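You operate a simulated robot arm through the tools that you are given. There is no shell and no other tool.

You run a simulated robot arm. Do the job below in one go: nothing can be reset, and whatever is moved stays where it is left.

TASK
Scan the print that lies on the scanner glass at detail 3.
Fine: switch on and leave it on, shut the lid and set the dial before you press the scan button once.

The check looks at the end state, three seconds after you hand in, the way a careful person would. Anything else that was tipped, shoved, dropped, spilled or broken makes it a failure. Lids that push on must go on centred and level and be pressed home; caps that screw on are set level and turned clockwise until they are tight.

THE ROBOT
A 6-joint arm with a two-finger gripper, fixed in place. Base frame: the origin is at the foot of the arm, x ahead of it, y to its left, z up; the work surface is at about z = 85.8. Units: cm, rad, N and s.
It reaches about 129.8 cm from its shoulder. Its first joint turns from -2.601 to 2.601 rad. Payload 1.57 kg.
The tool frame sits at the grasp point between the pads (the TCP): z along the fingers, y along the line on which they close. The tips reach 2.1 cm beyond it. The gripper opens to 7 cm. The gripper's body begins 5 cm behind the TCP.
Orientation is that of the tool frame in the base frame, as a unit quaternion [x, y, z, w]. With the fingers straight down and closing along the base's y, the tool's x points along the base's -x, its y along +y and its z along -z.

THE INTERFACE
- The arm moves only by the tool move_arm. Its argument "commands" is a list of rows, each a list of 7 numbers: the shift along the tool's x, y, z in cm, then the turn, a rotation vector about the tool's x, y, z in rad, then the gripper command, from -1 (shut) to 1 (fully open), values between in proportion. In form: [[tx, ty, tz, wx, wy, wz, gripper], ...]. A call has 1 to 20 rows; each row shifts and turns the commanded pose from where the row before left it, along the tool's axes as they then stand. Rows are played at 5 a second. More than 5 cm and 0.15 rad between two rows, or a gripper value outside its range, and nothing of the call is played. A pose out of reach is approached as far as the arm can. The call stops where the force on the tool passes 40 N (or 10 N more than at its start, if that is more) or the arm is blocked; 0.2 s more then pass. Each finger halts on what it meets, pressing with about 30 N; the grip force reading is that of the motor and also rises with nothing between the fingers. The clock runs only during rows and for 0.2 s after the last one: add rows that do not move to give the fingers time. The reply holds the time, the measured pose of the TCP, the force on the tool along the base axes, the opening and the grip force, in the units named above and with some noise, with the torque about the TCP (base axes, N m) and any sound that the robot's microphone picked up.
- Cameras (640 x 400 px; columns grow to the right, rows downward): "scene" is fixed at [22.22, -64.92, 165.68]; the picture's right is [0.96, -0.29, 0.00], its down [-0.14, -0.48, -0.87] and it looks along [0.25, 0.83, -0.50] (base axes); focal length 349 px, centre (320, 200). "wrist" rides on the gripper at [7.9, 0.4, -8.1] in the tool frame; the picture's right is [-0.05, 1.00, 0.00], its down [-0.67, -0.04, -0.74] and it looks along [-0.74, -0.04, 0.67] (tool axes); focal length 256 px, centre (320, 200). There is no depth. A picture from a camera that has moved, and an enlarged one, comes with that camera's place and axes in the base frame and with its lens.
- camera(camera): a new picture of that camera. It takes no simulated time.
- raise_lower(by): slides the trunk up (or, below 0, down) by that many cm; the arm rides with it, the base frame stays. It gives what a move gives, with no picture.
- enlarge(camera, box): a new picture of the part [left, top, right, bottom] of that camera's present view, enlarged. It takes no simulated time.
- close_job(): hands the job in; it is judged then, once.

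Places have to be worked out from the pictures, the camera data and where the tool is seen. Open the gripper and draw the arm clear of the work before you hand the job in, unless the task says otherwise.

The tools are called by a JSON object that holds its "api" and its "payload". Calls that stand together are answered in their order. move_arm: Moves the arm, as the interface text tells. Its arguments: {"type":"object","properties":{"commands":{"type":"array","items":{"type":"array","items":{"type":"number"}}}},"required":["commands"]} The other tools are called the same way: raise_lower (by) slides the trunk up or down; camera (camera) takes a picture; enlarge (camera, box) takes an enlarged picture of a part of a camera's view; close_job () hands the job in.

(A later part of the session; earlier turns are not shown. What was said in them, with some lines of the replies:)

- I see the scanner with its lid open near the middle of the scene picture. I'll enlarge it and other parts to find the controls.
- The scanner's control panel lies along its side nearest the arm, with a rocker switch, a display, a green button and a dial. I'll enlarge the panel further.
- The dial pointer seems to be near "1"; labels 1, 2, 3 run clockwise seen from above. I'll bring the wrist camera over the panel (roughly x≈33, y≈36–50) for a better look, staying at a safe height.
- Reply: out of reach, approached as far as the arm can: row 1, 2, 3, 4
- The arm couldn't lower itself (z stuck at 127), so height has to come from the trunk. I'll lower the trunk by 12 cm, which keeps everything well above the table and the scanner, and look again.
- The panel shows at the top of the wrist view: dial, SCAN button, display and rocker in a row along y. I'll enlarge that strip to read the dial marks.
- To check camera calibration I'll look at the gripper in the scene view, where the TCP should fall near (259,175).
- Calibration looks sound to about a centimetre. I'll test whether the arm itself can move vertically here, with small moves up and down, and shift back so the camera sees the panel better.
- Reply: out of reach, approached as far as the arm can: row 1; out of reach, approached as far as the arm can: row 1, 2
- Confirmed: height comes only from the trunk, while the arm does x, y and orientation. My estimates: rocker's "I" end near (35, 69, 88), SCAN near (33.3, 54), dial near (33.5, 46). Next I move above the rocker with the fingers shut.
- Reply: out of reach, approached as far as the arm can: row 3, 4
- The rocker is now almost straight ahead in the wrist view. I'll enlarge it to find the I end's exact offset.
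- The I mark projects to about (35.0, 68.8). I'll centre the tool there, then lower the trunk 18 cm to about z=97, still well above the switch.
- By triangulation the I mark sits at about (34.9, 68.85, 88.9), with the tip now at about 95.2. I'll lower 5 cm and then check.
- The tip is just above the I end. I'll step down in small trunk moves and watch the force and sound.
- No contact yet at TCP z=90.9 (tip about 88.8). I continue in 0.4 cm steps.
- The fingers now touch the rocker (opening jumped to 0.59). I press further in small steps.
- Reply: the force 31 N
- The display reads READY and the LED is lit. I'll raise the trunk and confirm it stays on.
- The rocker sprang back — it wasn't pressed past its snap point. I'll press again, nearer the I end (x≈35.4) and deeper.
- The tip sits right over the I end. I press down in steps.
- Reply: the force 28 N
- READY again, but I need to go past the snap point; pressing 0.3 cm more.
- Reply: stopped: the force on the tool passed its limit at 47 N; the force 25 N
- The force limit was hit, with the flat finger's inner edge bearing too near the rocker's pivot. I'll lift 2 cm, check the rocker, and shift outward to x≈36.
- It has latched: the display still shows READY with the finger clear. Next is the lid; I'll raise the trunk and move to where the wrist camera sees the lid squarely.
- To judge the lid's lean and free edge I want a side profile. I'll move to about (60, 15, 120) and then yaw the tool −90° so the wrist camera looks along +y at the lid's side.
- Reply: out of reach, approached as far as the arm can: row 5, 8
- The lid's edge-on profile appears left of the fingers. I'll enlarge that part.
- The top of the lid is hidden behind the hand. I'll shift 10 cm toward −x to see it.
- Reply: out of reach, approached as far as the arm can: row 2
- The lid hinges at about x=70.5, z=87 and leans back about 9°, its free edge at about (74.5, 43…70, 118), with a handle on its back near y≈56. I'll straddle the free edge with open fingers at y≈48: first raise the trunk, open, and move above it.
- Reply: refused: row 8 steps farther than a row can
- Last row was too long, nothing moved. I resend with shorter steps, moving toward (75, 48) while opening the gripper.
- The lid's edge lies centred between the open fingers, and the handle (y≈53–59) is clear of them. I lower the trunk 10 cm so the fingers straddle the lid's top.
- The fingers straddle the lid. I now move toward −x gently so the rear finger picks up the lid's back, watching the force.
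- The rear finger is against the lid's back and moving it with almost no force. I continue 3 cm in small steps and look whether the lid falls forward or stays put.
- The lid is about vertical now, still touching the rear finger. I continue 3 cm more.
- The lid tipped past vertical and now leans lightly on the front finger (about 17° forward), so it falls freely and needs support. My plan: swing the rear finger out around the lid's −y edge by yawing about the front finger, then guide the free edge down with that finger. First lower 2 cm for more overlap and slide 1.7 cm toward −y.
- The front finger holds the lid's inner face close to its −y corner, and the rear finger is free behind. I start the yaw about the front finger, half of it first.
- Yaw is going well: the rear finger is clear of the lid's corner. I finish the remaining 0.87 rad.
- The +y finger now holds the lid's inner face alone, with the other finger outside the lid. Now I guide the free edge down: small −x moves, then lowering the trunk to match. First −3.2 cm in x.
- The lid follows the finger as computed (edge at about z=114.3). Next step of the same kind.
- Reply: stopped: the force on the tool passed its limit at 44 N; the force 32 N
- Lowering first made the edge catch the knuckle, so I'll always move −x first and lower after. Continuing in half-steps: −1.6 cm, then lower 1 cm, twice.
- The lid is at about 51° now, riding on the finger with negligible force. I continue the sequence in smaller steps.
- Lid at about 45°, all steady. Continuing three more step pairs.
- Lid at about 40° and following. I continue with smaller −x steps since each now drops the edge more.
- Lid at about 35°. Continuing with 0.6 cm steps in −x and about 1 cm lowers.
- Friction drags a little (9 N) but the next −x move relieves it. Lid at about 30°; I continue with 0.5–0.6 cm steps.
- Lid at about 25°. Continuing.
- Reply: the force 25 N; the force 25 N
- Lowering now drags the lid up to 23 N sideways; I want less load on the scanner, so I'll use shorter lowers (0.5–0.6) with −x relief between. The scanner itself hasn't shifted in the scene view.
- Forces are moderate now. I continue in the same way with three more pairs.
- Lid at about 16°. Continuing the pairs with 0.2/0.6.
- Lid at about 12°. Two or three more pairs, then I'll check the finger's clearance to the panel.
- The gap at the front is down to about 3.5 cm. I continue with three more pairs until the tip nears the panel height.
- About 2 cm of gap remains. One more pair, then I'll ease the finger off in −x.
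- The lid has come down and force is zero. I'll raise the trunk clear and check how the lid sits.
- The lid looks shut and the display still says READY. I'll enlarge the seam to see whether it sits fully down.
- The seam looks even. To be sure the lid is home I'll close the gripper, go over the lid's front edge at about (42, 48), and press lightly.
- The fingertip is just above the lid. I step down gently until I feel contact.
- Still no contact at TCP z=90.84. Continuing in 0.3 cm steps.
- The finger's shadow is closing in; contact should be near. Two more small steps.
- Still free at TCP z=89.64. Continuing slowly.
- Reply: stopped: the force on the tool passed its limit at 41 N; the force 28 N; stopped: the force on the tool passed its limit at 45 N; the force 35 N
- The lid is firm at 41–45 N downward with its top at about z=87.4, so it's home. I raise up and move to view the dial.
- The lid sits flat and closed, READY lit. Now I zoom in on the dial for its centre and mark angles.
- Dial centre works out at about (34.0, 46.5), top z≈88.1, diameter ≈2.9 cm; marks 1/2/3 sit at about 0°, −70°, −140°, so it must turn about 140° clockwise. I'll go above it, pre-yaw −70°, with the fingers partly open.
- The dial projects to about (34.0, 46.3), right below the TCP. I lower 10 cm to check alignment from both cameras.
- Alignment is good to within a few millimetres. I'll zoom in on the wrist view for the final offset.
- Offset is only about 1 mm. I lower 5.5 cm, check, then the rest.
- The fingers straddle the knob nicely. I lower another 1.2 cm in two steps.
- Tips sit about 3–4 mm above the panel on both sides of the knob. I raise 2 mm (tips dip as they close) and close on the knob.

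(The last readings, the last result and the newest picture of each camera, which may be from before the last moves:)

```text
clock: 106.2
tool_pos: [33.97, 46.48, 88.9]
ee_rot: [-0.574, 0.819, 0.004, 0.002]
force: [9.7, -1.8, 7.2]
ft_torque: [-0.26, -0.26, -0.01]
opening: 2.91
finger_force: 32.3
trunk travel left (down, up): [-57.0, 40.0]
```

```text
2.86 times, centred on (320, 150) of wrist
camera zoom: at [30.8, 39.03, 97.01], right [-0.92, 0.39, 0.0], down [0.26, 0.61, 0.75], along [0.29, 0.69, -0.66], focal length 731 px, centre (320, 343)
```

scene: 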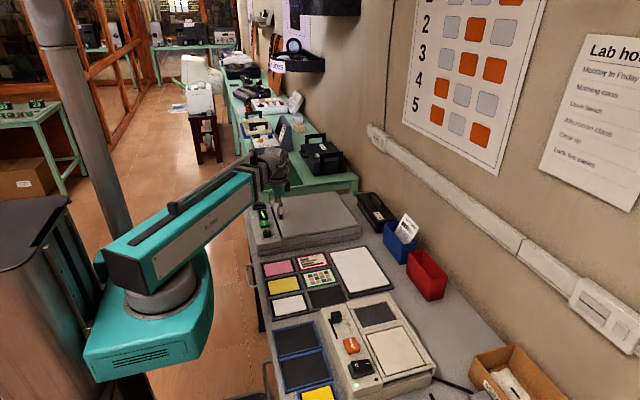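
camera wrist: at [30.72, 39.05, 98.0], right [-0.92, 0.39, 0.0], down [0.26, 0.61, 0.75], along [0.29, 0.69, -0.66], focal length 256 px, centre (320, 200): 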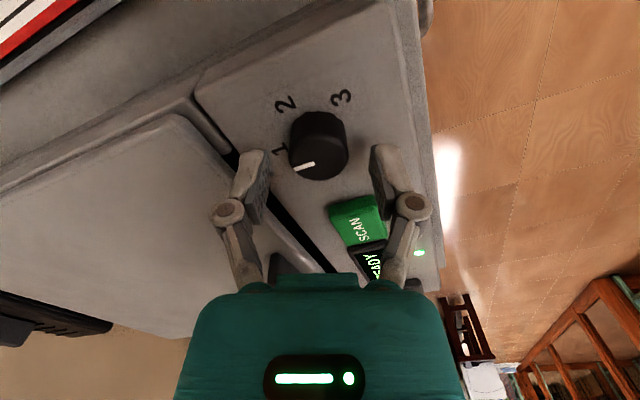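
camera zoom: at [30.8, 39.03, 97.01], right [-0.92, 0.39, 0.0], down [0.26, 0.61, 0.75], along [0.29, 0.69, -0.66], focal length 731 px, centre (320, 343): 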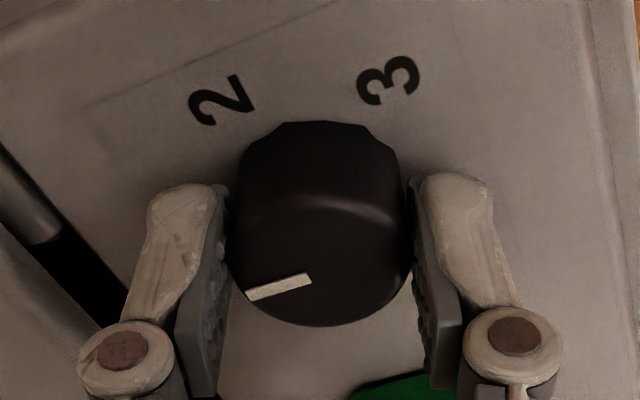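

Firm grip at 2.91 cm. Marks compute to 0°, −69°, −140°, so I turn +2.44 rad about the tool axis (clockwise from above), easing a small sideways offset first.

{"api": "move_arm", "payload": {"commands": [[0, -0.15, 0, 0, 0, 0, -1], [0, 0, 0, 0, 0, 0.122, -1], [0, 0, 0, 0, 0, 0.122, -1], [0, 0, 0, 0, 0, 0.122, -1], [0, 0, 0, 0, 0, 0.122, -1], [0, 0, 0, 0, 0, 0.122, -1], [0, 0, 0, 0, 0, 0.122, -1], [0, 0, 0, 0, 0, 0.122, -1], [0, 0, 0, 0, 0, 0.122, -1], [0, 0, 0, 0, 0, 0.122, -1], [0, 0, 0, 0, 0, 0.122, -1], [0, 0, 0, 0, 0, 0, -1]]}}

{"api": "camera", "payload": {"camera": "wrist"}}

{"api": "enlarge", "payload": {"camera": "scene", "box": [250, 215, 290, 255]}}

```text
clock: 108.8
tool_pos: [33.91, 46.5, 88.91]
ee_rot: [-0.001, 1.0, 0.004, 0.0]
force: [-5.4, 11.1, 6.1]
ft_torque: [0.07, -0.57, 0.03]
opening: 2.95
finger_force: 31.8
trunk travel left (down, up): [-57.0, 40.0]
```

```text
taken
camera wrist: at [25.92, 46.8, 97.07], right [0.05, 1.0, 0.01], down [0.67, -0.04, 0.74], along [0.74, -0.03, -0.67], focal length 256 px, centre (320, 200)
```

wrist: 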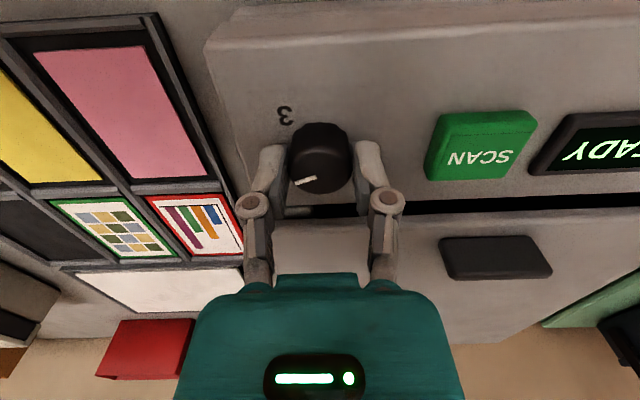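

```text
10.00 times, centred on (270, 235) of scene
camera zoom: at [22.22, -64.92, 165.68], right [0.96, -0.29, 0.0], down [-0.14, -0.48, -0.87], along [0.25, 0.83, -0.5], focal length 3487 px, centre (820, -150)
```

zoom: 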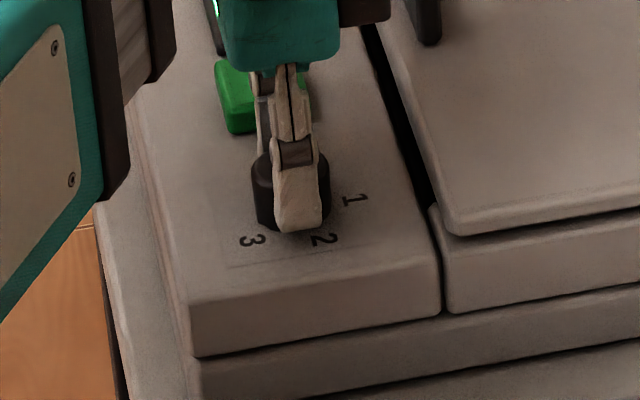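

The knob has turned about 70° with the gripper, pointing near 2. I continue the second half.

{"api": "move_arm", "payload": {"commands": [[0, 0, 0, 0, 0, 0.122, -1], [0, 0, 0, 0, 0, 0.122, -1], [0, 0, 0, 0, 0, 0.122, -1], [0, 0, 0, 0, 0, 0.122, -1], [0, 0, 0, 0, 0, 0.122, -1], [0, 0, 0, 0, 0, 0.122, -1], [0, 0, 0, 0, 0, 0.122, -1], [0, 0, 0, 0, 0, 0.122, -1], [0, 0, 0, 0, 0, 0.122, -1], [0, 0, 0, 0, 0, 0.122, -1], [0, 0, 0, 0, 0, 0, -1]]}}

{"api": "camera", "payload": {"camera": "wrist"}}

{"api": "enlarge", "payload": {"camera": "scene", "box": [250, 215, 290, 255]}}

```text
clock: 111.2
tool_pos: [34.0, 46.45, 89.03]
ee_rot: [0.571, 0.821, 0.002, -0.002]
force: [-3.0, 15.8, 11.3]
ft_torque: [-0.21, -0.13, -0.02]
opening: 2.92
finger_force: 31.9
trunk travel left (down, up): [-57.0, 40.0]
```

```text
taken
camera wrist: at [31.56, 54.02, 97.11], right [0.96, 0.3, 0.0], down [0.2, -0.64, 0.74], along [0.22, -0.71, -0.67], focal length 256 px, centre (320, 200)
```

wrist: 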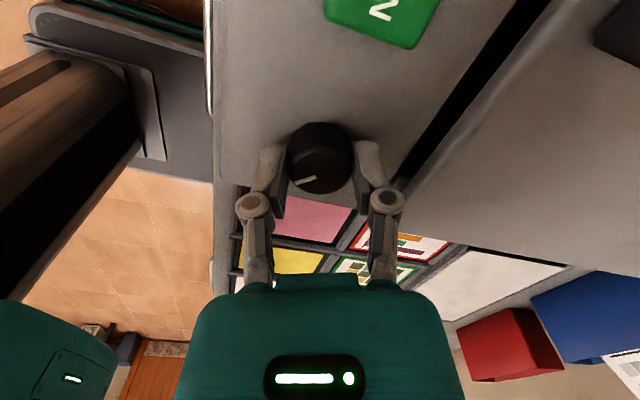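

```text
10.00 times, centred on (270, 235) of scene
camera zoom: at [22.22, -64.92, 165.68], right [0.96, -0.29, 0.0], down [-0.14, -0.48, -0.87], along [0.25, 0.83, -0.5], focal length 3487 px, centre (820, -150)
```

zoom: 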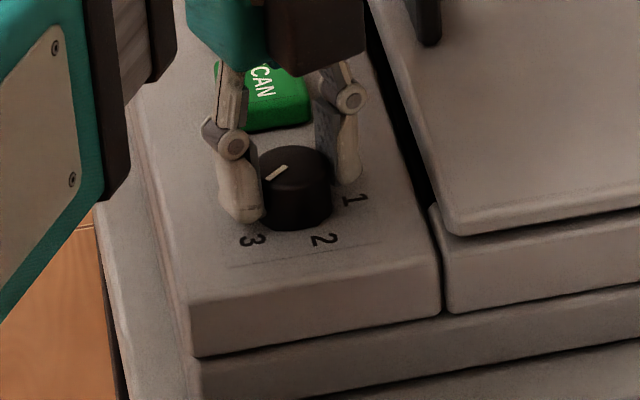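

The pointer now points at about −140°, i.e. toward 3. I open the fingers and lift straight up, then check.

{"api": "move_arm", "payload": {"commands": [[0, 0, 0, 0, 0, 0, 0.35], [0, 0, 0, 0, 0, 0, 0.35], [0, 0, 0, 0, 0, 0, 0.35]]}}

{"api": "raise_lower", "payload": {"by": 12}}

{"api": "camera", "payload": {"camera": "wrist"}}

{"api": "enlarge", "payload": {"camera": "scene", "box": [250, 215, 290, 255]}}

```text
clock: 112.0
tool_pos: [34.05, 46.4, 88.87]
ee_rot: [0.572, 0.82, 0.004, -0.002]
force: [0.1, 0.1, 0.5]
ft_torque: [0.03, -0.02, 0.03]
opening: 4.72
finger_force: 0.0
trunk travel left (down, up): [-57.0, 40.0]
```

```text
clock: 113.5
tool_pos: [34.1, 46.46, 100.93]
ee_rot: [0.572, 0.821, 0.003, -0.003]
force: [-0.4, 0.2, 0.2]
ft_torque: [-0.02, -0.02, -0.01]
opening: 4.74
finger_force: 0.1
trunk travel left (down, up): [-69.0, 28.0]
```

```text
taken
camera wrist: at [31.62, 53.94, 109.11], right [0.95, 0.3, 0.0], down [0.2, -0.64, 0.74], along [0.22, -0.71, -0.67], focal length 256 px, centre (320, 200)
```

wrist: 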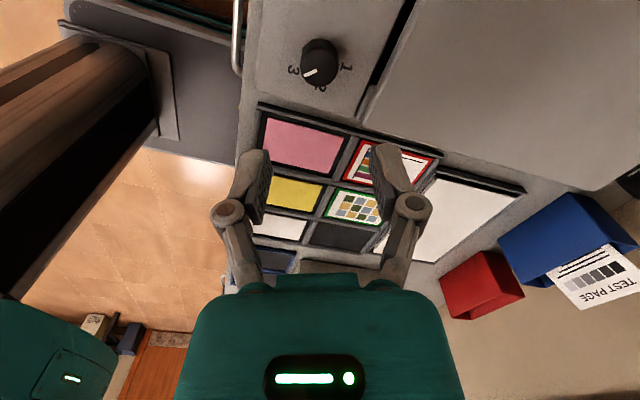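

```text
10.00 times, centred on (270, 235) of scene
camera zoom: at [22.22, -64.92, 165.68], right [0.96, -0.29, 0.0], down [-0.14, -0.48, -0.87], along [0.25, 0.83, -0.5], focal length 3487 px, centre (820, -150)
```

zoom: 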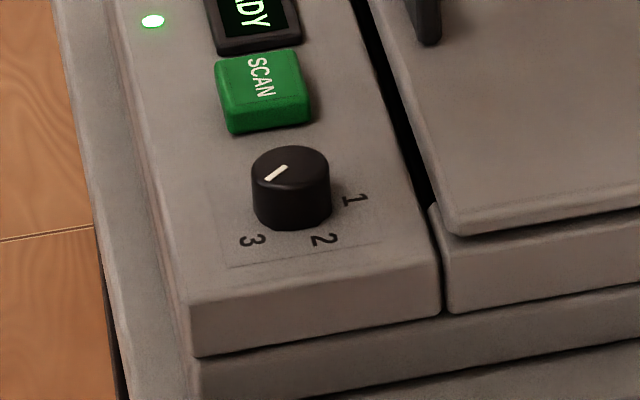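

Released. I check the pointer against the 3 mark in close-up.

{"api": "enlarge", "payload": {"camera": "wrist", "box": [280, 25, 360, 105]}}

{"api": "enlarge", "payload": {"camera": "scene", "box": [258, 222, 282, 246]}}

```text
5.00 times, centred on (320, 65) of wrist
camera zoom: at [31.62, 53.94, 109.11], right [0.95, 0.3, 0.0], down [0.2, -0.64, 0.74], along [0.22, -0.71, -0.67], focal length 1280 px, centre (320, 875)
```

zoom: 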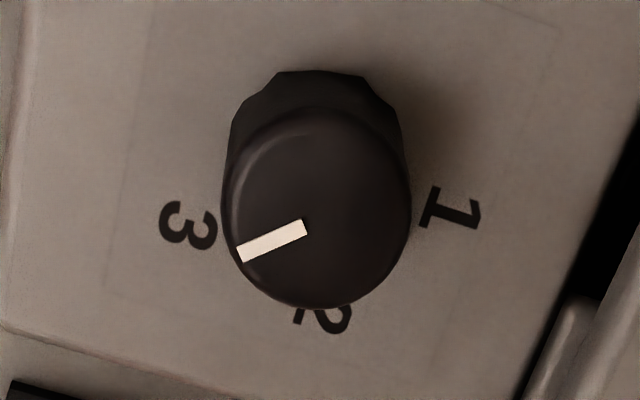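

```text
16.00 times, centred on (270, 234) of scene
camera zoom: at [22.22, -64.92, 165.68], right [0.96, -0.29, 0.0], down [-0.14, -0.48, -0.87], along [0.25, 0.83, -0.5], focal length 5579 px, centre (1120, -344)
```

zoom: 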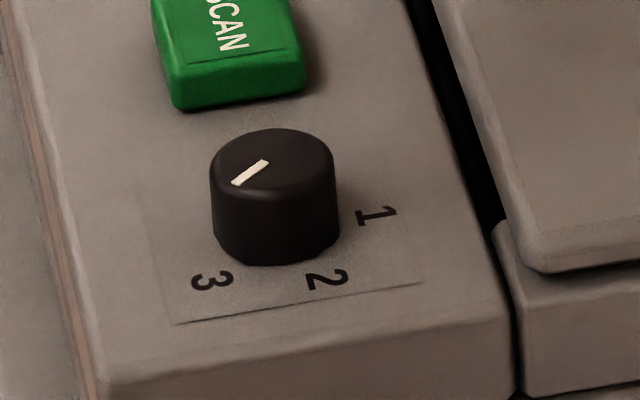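

The pointer is at −140.7° against the 3 mark at about −140°: the dial is set to 3. Next I yaw back, shut the fingers, and move above the SCAN button at about (33.4, 53.9).

{"api": "move_arm", "payload": {"commands": [[0, 0, 0, 0, 0, -0.136, -1], [0, 0, 0, 0, 0, -0.136, -1], [0, 0, 0, 0, 0, -0.136, -1], [0, 0, 0, 0, 0, -0.136, -1], [0, 0, 0, 0, 0, -0.136, -1], [0, 0, 0, 0, 0, -0.136, -1], [0, 0, 0, 0, 0, -0.136, -1], [0, 0, 0, 0, 0, -0.136, -1], [0, 0, 0, 0, 0, -0.128, -1], [0, 0, 0, 0, 0, 0, -1]]}}

{"api": "move_arm", "payload": {"commands": [[0.3, 3.7, 0, 0, 0, 0, -1], [0.3, 3.7, 0, 0, 0, 0, -1], [0, 0, 0, 0, 0, 0, -1], [0, 0, 0, 0, 0, 0, -1]]}}

{"api": "camera", "payload": {"camera": "wrist"}}

{"api": "enlarge", "payload": {"camera": "wrist", "box": [230, 30, 410, 130]}}

{"api": "enlarge", "payload": {"camera": "scene", "box": [240, 170, 310, 250]}}

```text
clock: 115.7
tool_pos: [34.05, 46.44, 101.04]
ee_rot: [-0.001, 1.0, 0.004, -0.001]
force: [-0.3, 0.2, -0.2]
ft_torque: [0.02, 0.0, -0.03]
opening: 0.02
finger_force: 28.2
trunk travel left (down, up): [-69.0, 28.0]
```

```text
clock: 116.7
tool_pos: [33.54, 54.16, 100.98]
ee_rot: [0.0, 1.0, 0.004, -0.001]
force: [0.5, -0.6, -0.5]
ft_torque: [-0.02, 0.02, 0.03]
opening: 0.01
finger_force: 28.9
trunk travel left (down, up): [-69.0, 28.0]
```

```text
taken
camera wrist: at [25.53, 54.45, 109.07], right [0.05, 1.0, 0.01], down [0.67, -0.04, 0.74], along [0.74, -0.03, -0.67], focal length 256 px, centre (320, 200)
```

wrist: 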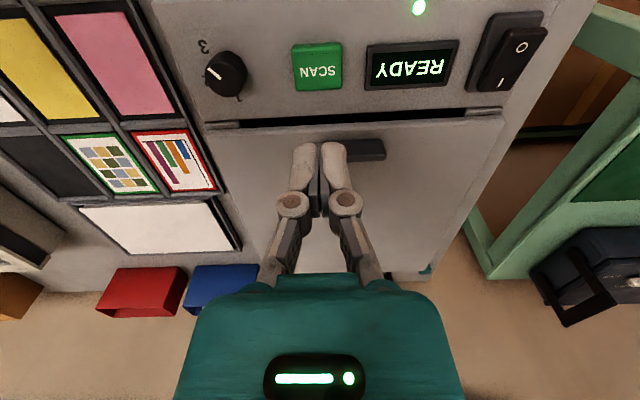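

```text
3.56 times, centred on (320, 80) of wrist
camera zoom: at [25.53, 54.45, 109.07], right [0.05, 1.0, 0.01], down [0.67, -0.04, 0.74], along [0.74, -0.03, -0.67], focal length 910 px, centre (320, 627)
```

zoom: 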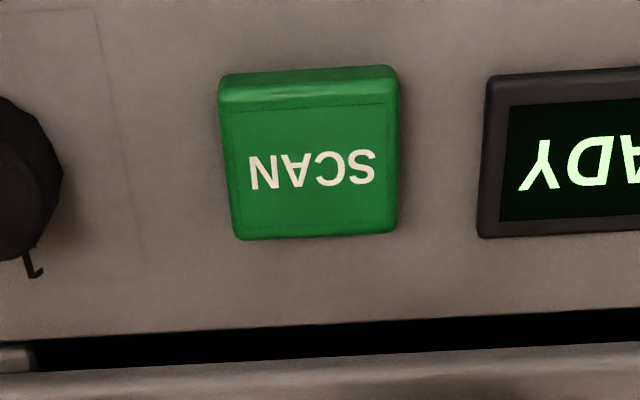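

```text
5.00 times, centred on (275, 210) of scene
camera zoom: at [22.22, -64.92, 165.68], right [0.96, -0.29, 0.0], down [-0.14, -0.48, -0.87], along [0.25, 0.83, -0.5], focal length 1744 px, centre (545, 150)
```

zoom: 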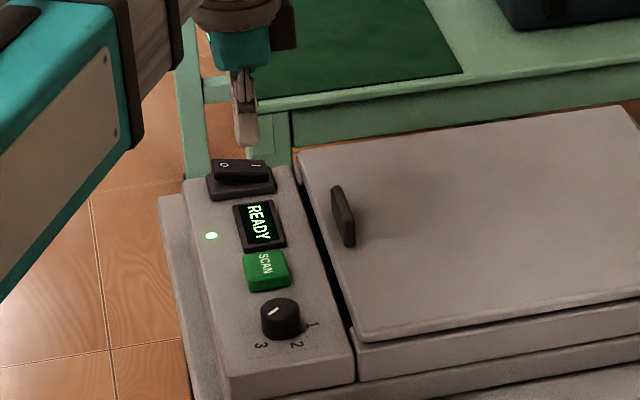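

The SCAN button centre is at about (34.1, 54.0). I adjust by a few mm and lower to about 2 cm above it.

{"api": "move_arm", "payload": {"commands": [[-0.45, -0.12, 0, 0, 0, 0, -1], [0, 0, 0, 0, 0, 0, -1]]}}

{"api": "raise_lower", "payload": {"by": -10}}

{"api": "camera", "payload": {"camera": "wrist"}}

{"api": "enlarge", "payload": {"camera": "scene", "box": [245, 200, 295, 250]}}

```text
clock: 117.3
tool_pos: [34.11, 53.93, 100.86]
ee_rot: [0.0, 1.0, 0.005, -0.001]
force: [0.2, 0.2, 0.4]
ft_torque: [-0.01, 0.04, 0.01]
opening: 0.01
finger_force: 28.7
trunk travel left (down, up): [-69.0, 28.0]
```

```text
clock: 118.6
tool_pos: [33.96, 53.92, 90.9]
ee_rot: [0.0, 1.0, 0.003, -0.001]
force: [-0.3, -0.9, 0.0]
ft_torque: [0.05, 0.01, 0.01]
opening: 0.0
finger_force: 28.6
trunk travel left (down, up): [-59.0, 38.0]
```

```text
taken
camera wrist: at [26.0, 54.25, 99.07], right [0.05, 1.0, 0.01], down [0.67, -0.04, 0.74], along [0.74, -0.03, -0.67], focal length 256 px, centre (320, 200)
```

wrist: 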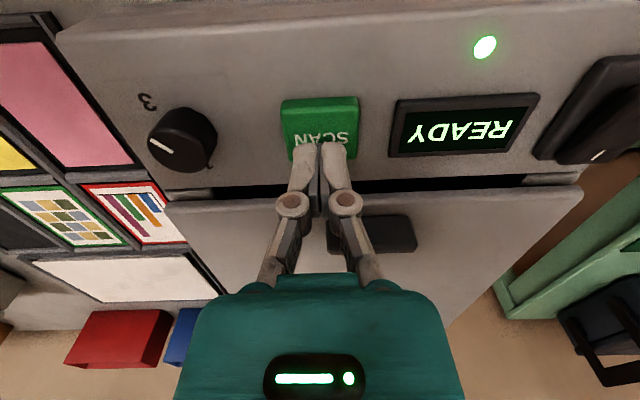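

```text
8.00 times, centred on (270, 225) of scene
camera zoom: at [22.22, -64.92, 165.68], right [0.96, -0.29, 0.0], down [-0.14, -0.48, -0.87], along [0.25, 0.83, -0.5], focal length 2790 px, centre (720, 0)
```

zoom: 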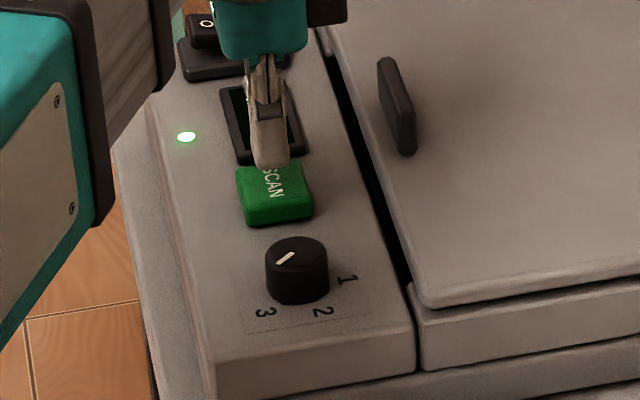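

The tip is about 1 cm above the button. I step down slowly, watching force, sound and display.

{"api": "raise_lower", "payload": {"by": -0.6}}

{"api": "raise_lower", "payload": {"by": -0.3}}

{"api": "enlarge", "payload": {"camera": "wrist", "box": [260, 60, 560, 230]}}

```text
clock: 119.2
tool_pos: [34.14, 53.99, 90.28]
ee_rot: [0.001, 1.0, 0.004, -0.001]
force: [-0.4, 0.1, 0.4]
ft_torque: [-0.03, -0.01, 0.02]
opening: 0.03
finger_force: 28.3
trunk travel left (down, up): [-58.4, 38.6]
```

```text
clock: 119.7
tool_pos: [33.97, 53.92, 90.1]
ee_rot: [0.0, 1.0, 0.003, -0.001]
force: [0.3, -0.3, 0.8]
ft_torque: [0.02, 0.02, -0.03]
opening: 0.0
finger_force: 28.5
trunk travel left (down, up): [-58.1, 38.9]
```

```text
2.13 times, centred on (410, 145) of wrist
camera zoom: at [26.0, 54.25, 98.17], right [0.05, 1.0, 0.01], down [0.67, -0.04, 0.74], along [0.74, -0.03, -0.67], focal length 546 px, centre (128, 317)
```

zoom: 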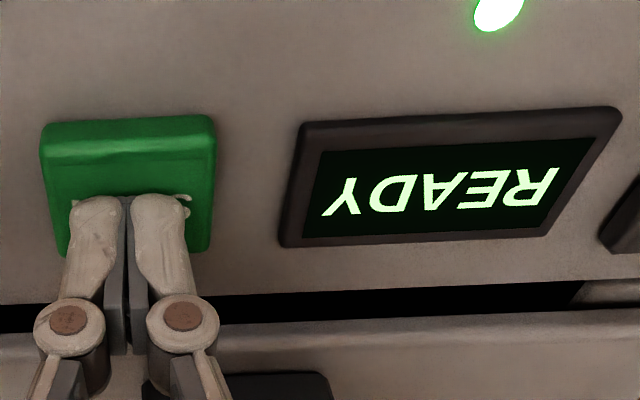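

No contact yet at TCP z=90.1, display READY. Next steps of 0.25 cm.

{"api": "raise_lower", "payload": {"by": -0.3}}

{"api": "raise_lower", "payload": {"by": -0.25}}

{"api": "enlarge", "payload": {"camera": "wrist", "box": [260, 60, 560, 230]}}

```text
clock: 120.2
tool_pos: [33.92, 54.02, 89.73]
ee_rot: [0.0, 1.0, 0.004, -0.002]
force: [0.1, 0.3, 0.3]
ft_torque: [0.01, 0.03, 0.02]
opening: 0.0
finger_force: 28.6
trunk travel left (down, up): [-57.8, 39.2]
```

```text
clock: 120.8
tool_pos: [34.18, 53.92, 89.41]
ee_rot: [0.0, 1.0, 0.003, -0.002]
force: [0.3, -0.3, -0.1]
ft_torque: [0.0, -0.02, 0.03]
opening: 0.57
finger_force: 28.2
trunk travel left (down, up): [-57.5, 39.5]
```

```text
2.13 times, centred on (410, 145) of wrist
camera zoom: at [26.01, 54.25, 97.62], right [0.05, 1.0, 0.01], down [0.67, -0.04, 0.74], along [0.74, -0.03, -0.67], focal length 546 px, centre (128, 317)
```

zoom: 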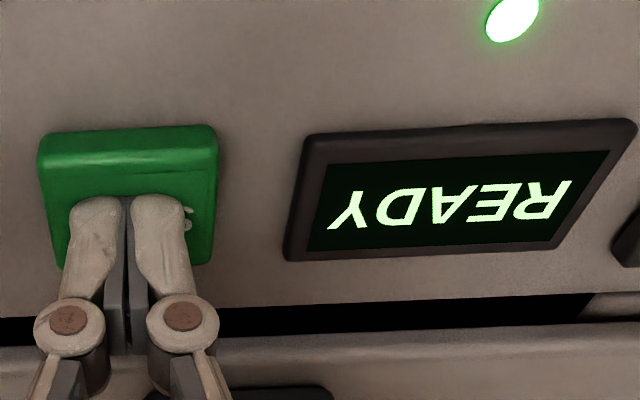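

Contact with the button (opening 0.57), display still READY. I press a further 0.2 cm and look.

{"api": "raise_lower", "payload": {"by": -0.2}}

{"api": "enlarge", "payload": {"camera": "wrist", "box": [260, 60, 560, 230]}}

```text
clock: 121.3
tool_pos: [34.02, 53.81, 89.3]
ee_rot: [0.0, 1.0, 0.005, -0.001]
force: [-0.1, 0.2, 1.8]
ft_torque: [0.02, -0.01, 0.02]
opening: 0.57
finger_force: 28.6
trunk travel left (down, up): [-57.3, 39.7]
```

```text
2.13 times, centred on (410, 145) of wrist
camera zoom: at [26.01, 54.25, 97.42], right [0.05, 1.0, 0.01], down [0.67, -0.04, 0.74], along [0.74, -0.03, -0.67], focal length 546 px, centre (128, 317)
```

zoom: 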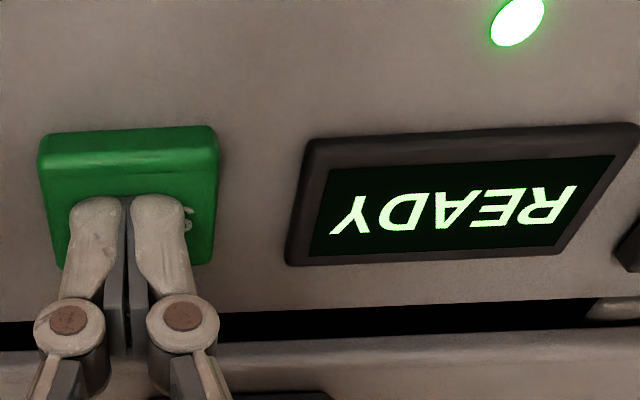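

Light contact force (1.8 N), still READY. I press another 0.2 cm.

{"api": "raise_lower", "payload": {"by": -0.2}}

{"api": "enlarge", "payload": {"camera": "wrist", "box": [260, 60, 560, 230]}}

```text
clock: 121.8
tool_pos: [34.02, 53.88, 89.06]
ee_rot: [0.0, 1.0, 0.004, -0.001]
force: [-0.2, 1.6, 2.2]
ft_torque: [0.0, -0.03, 0.01]
opening: 0.6
finger_force: 28.4
trunk travel left (down, up): [-57.1, 39.9]
heard: click
```

```text
2.13 times, centred on (410, 145) of wrist
camera zoom: at [26.01, 54.25, 97.22], right [0.05, 1.0, 0.01], down [0.67, -0.04, 0.74], along [0.74, -0.03, -0.67], focal length 546 px, centre (128, 317)
```

zoom: 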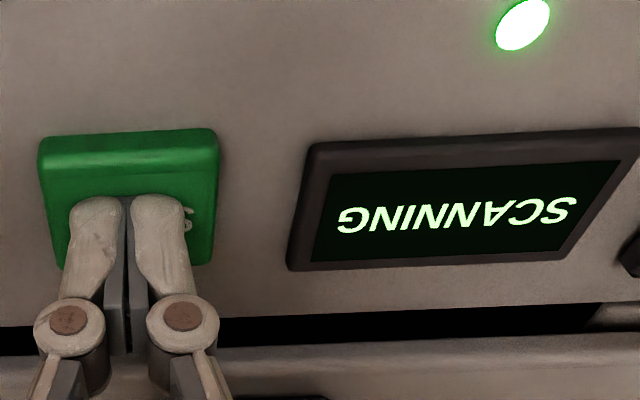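

A click was heard and the display shows SCANNING. I raise straight up to release the button, pressed just once.

{"api": "raise_lower", "payload": {"by": 14}}

{"api": "camera", "payload": {"camera": "wrist"}}

{"api": "enlarge", "payload": {"camera": "scene", "box": [245, 190, 315, 250]}}

```text
clock: 123.5
tool_pos: [34.03, 53.96, 103.07]
ee_rot: [-0.001, 1.0, 0.004, -0.001]
force: [0.5, -0.8, -0.5]
ft_torque: [-0.01, 0.02, -0.01]
opening: 0.01
finger_force: 28.5
trunk travel left (down, up): [-71.1, 25.9]
```

```text
taken
camera wrist: at [26.01, 54.26, 111.21], right [0.05, 1.0, 0.01], down [0.67, -0.04, 0.74], along [0.74, -0.03, -0.67], focal length 256 px, centre (320, 200)
```

wrist: 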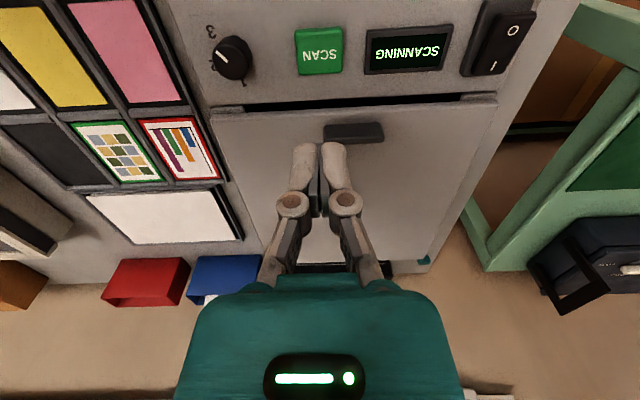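

```text
6.67 times, centred on (280, 220) of scene
camera zoom: at [22.22, -64.92, 165.68], right [0.96, -0.29, 0.0], down [-0.14, -0.48, -0.87], along [0.25, 0.83, -0.5], focal length 2325 px, centre (587, 67)
```

zoom: 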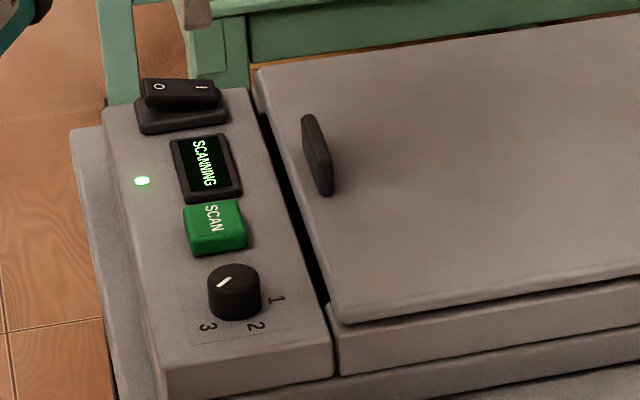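

It's scanning. I open the gripper, raise the trunk and draw the arm back while the scan runs, then check the display.

{"api": "raise_lower", "payload": {"by": 18}}

{"api": "move_arm", "payload": {"commands": [[0, 3, 0, 0, 0, 0, 1], [0, 4, 0, 0, 0, 0, 1], [0, 4, 0, 0, 0, 0, 1], [0, 4, 0, 0, 0, 0, 1], [0, 0, 0, 0, 0, 0, 1], [0, 0, 0, 0, 0, 0, 1], [0, 0, 0, 0, 0, 0, 1], [0, 0, 0, 0, 0, 0, 1], [0, 0, 0, 0, 0, 0, 1], [0, 0, 0, 0, 0, 0, 1], [0, 0, 0, 0, 0, 0, 1], [0, 0, 0, 0, 0, 0, 1], [0, 0, 0, 0, 0, 0, 1], [0, 0, 0, 0, 0, 0, 1], [0, 0, 0, 0, 0, 0, 1]]}}

{"api": "enlarge", "payload": {"camera": "scene", "box": [245, 190, 315, 250]}}

{"api": "camera", "payload": {"camera": "scene"}}

```text
clock: 125.5
tool_pos: [34.05, 53.99, 120.93]
ee_rot: [0.0, 1.0, 0.004, -0.001]
force: [0.5, -0.7, -1.1]
ft_torque: [0.01, 0.01, 0.03]
opening: 0.0
finger_force: 28.3
trunk travel left (down, up): [-89.1, 7.9]
```

```text
clock: 128.7
tool_pos: [33.86, 68.97, 120.97]
ee_rot: [0.0, 1.0, 0.003, -0.001]
force: [-0.2, 0.3, 0.0]
ft_torque: [0.02, 0.01, -0.01]
opening: 6.98
finger_force: 0.0
out of reach, approached as far as the arm can: row 4
trunk travel left (down, up): [-89.1, 7.9]
```

```text
6.67 times, centred on (280, 220) of scene
camera zoom: at [22.22, -64.92, 165.68], right [0.96, -0.29, 0.0], down [-0.14, -0.48, -0.87], along [0.25, 0.83, -0.5], focal length 2325 px, centre (587, 67)
```

zoom: 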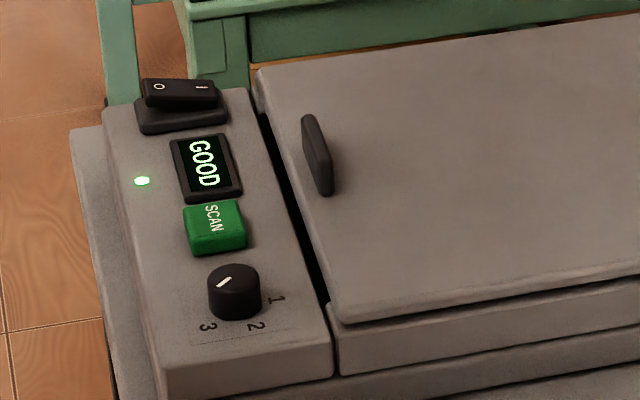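

```text
taken
```

scene: 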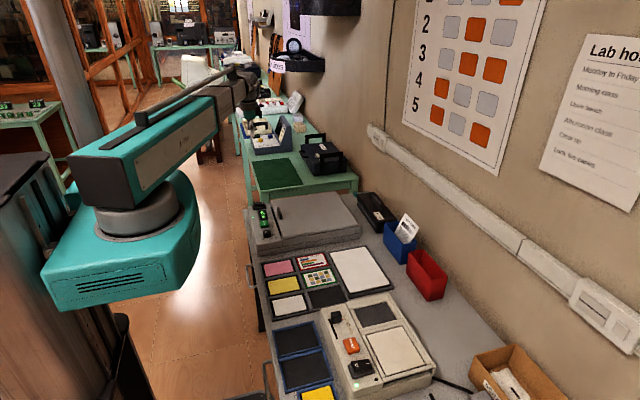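

The display reads GOOD: the scan at detail 3 finished, with power on, lid shut, and nothing else disturbed. The gripper is open and clear, so I hand the job in.

{"api": "close_job", "payload": {}}

```text
The job is handed in.
```

The print on the glass was scanned at detail 3, and the scanner's display shows GOOD.

- **Power:** The switch is on and was left on. My first press didn't latch and it sprang back, so I pressed again and it stayed.
- **Lid:** I guided it down with one finger for nearly all of the travel; it dropped the last couple of centimetres on its own. I then pressed it to check that it was fully shut.
- **Dial:** It points at 3.
- **Scan button:** I pressed it once. The robot heard one click and the display went to SCANNING, then GOOD.

I saw nothing else moved or knocked over. The gripper is open and the arm is clear of the scanner.
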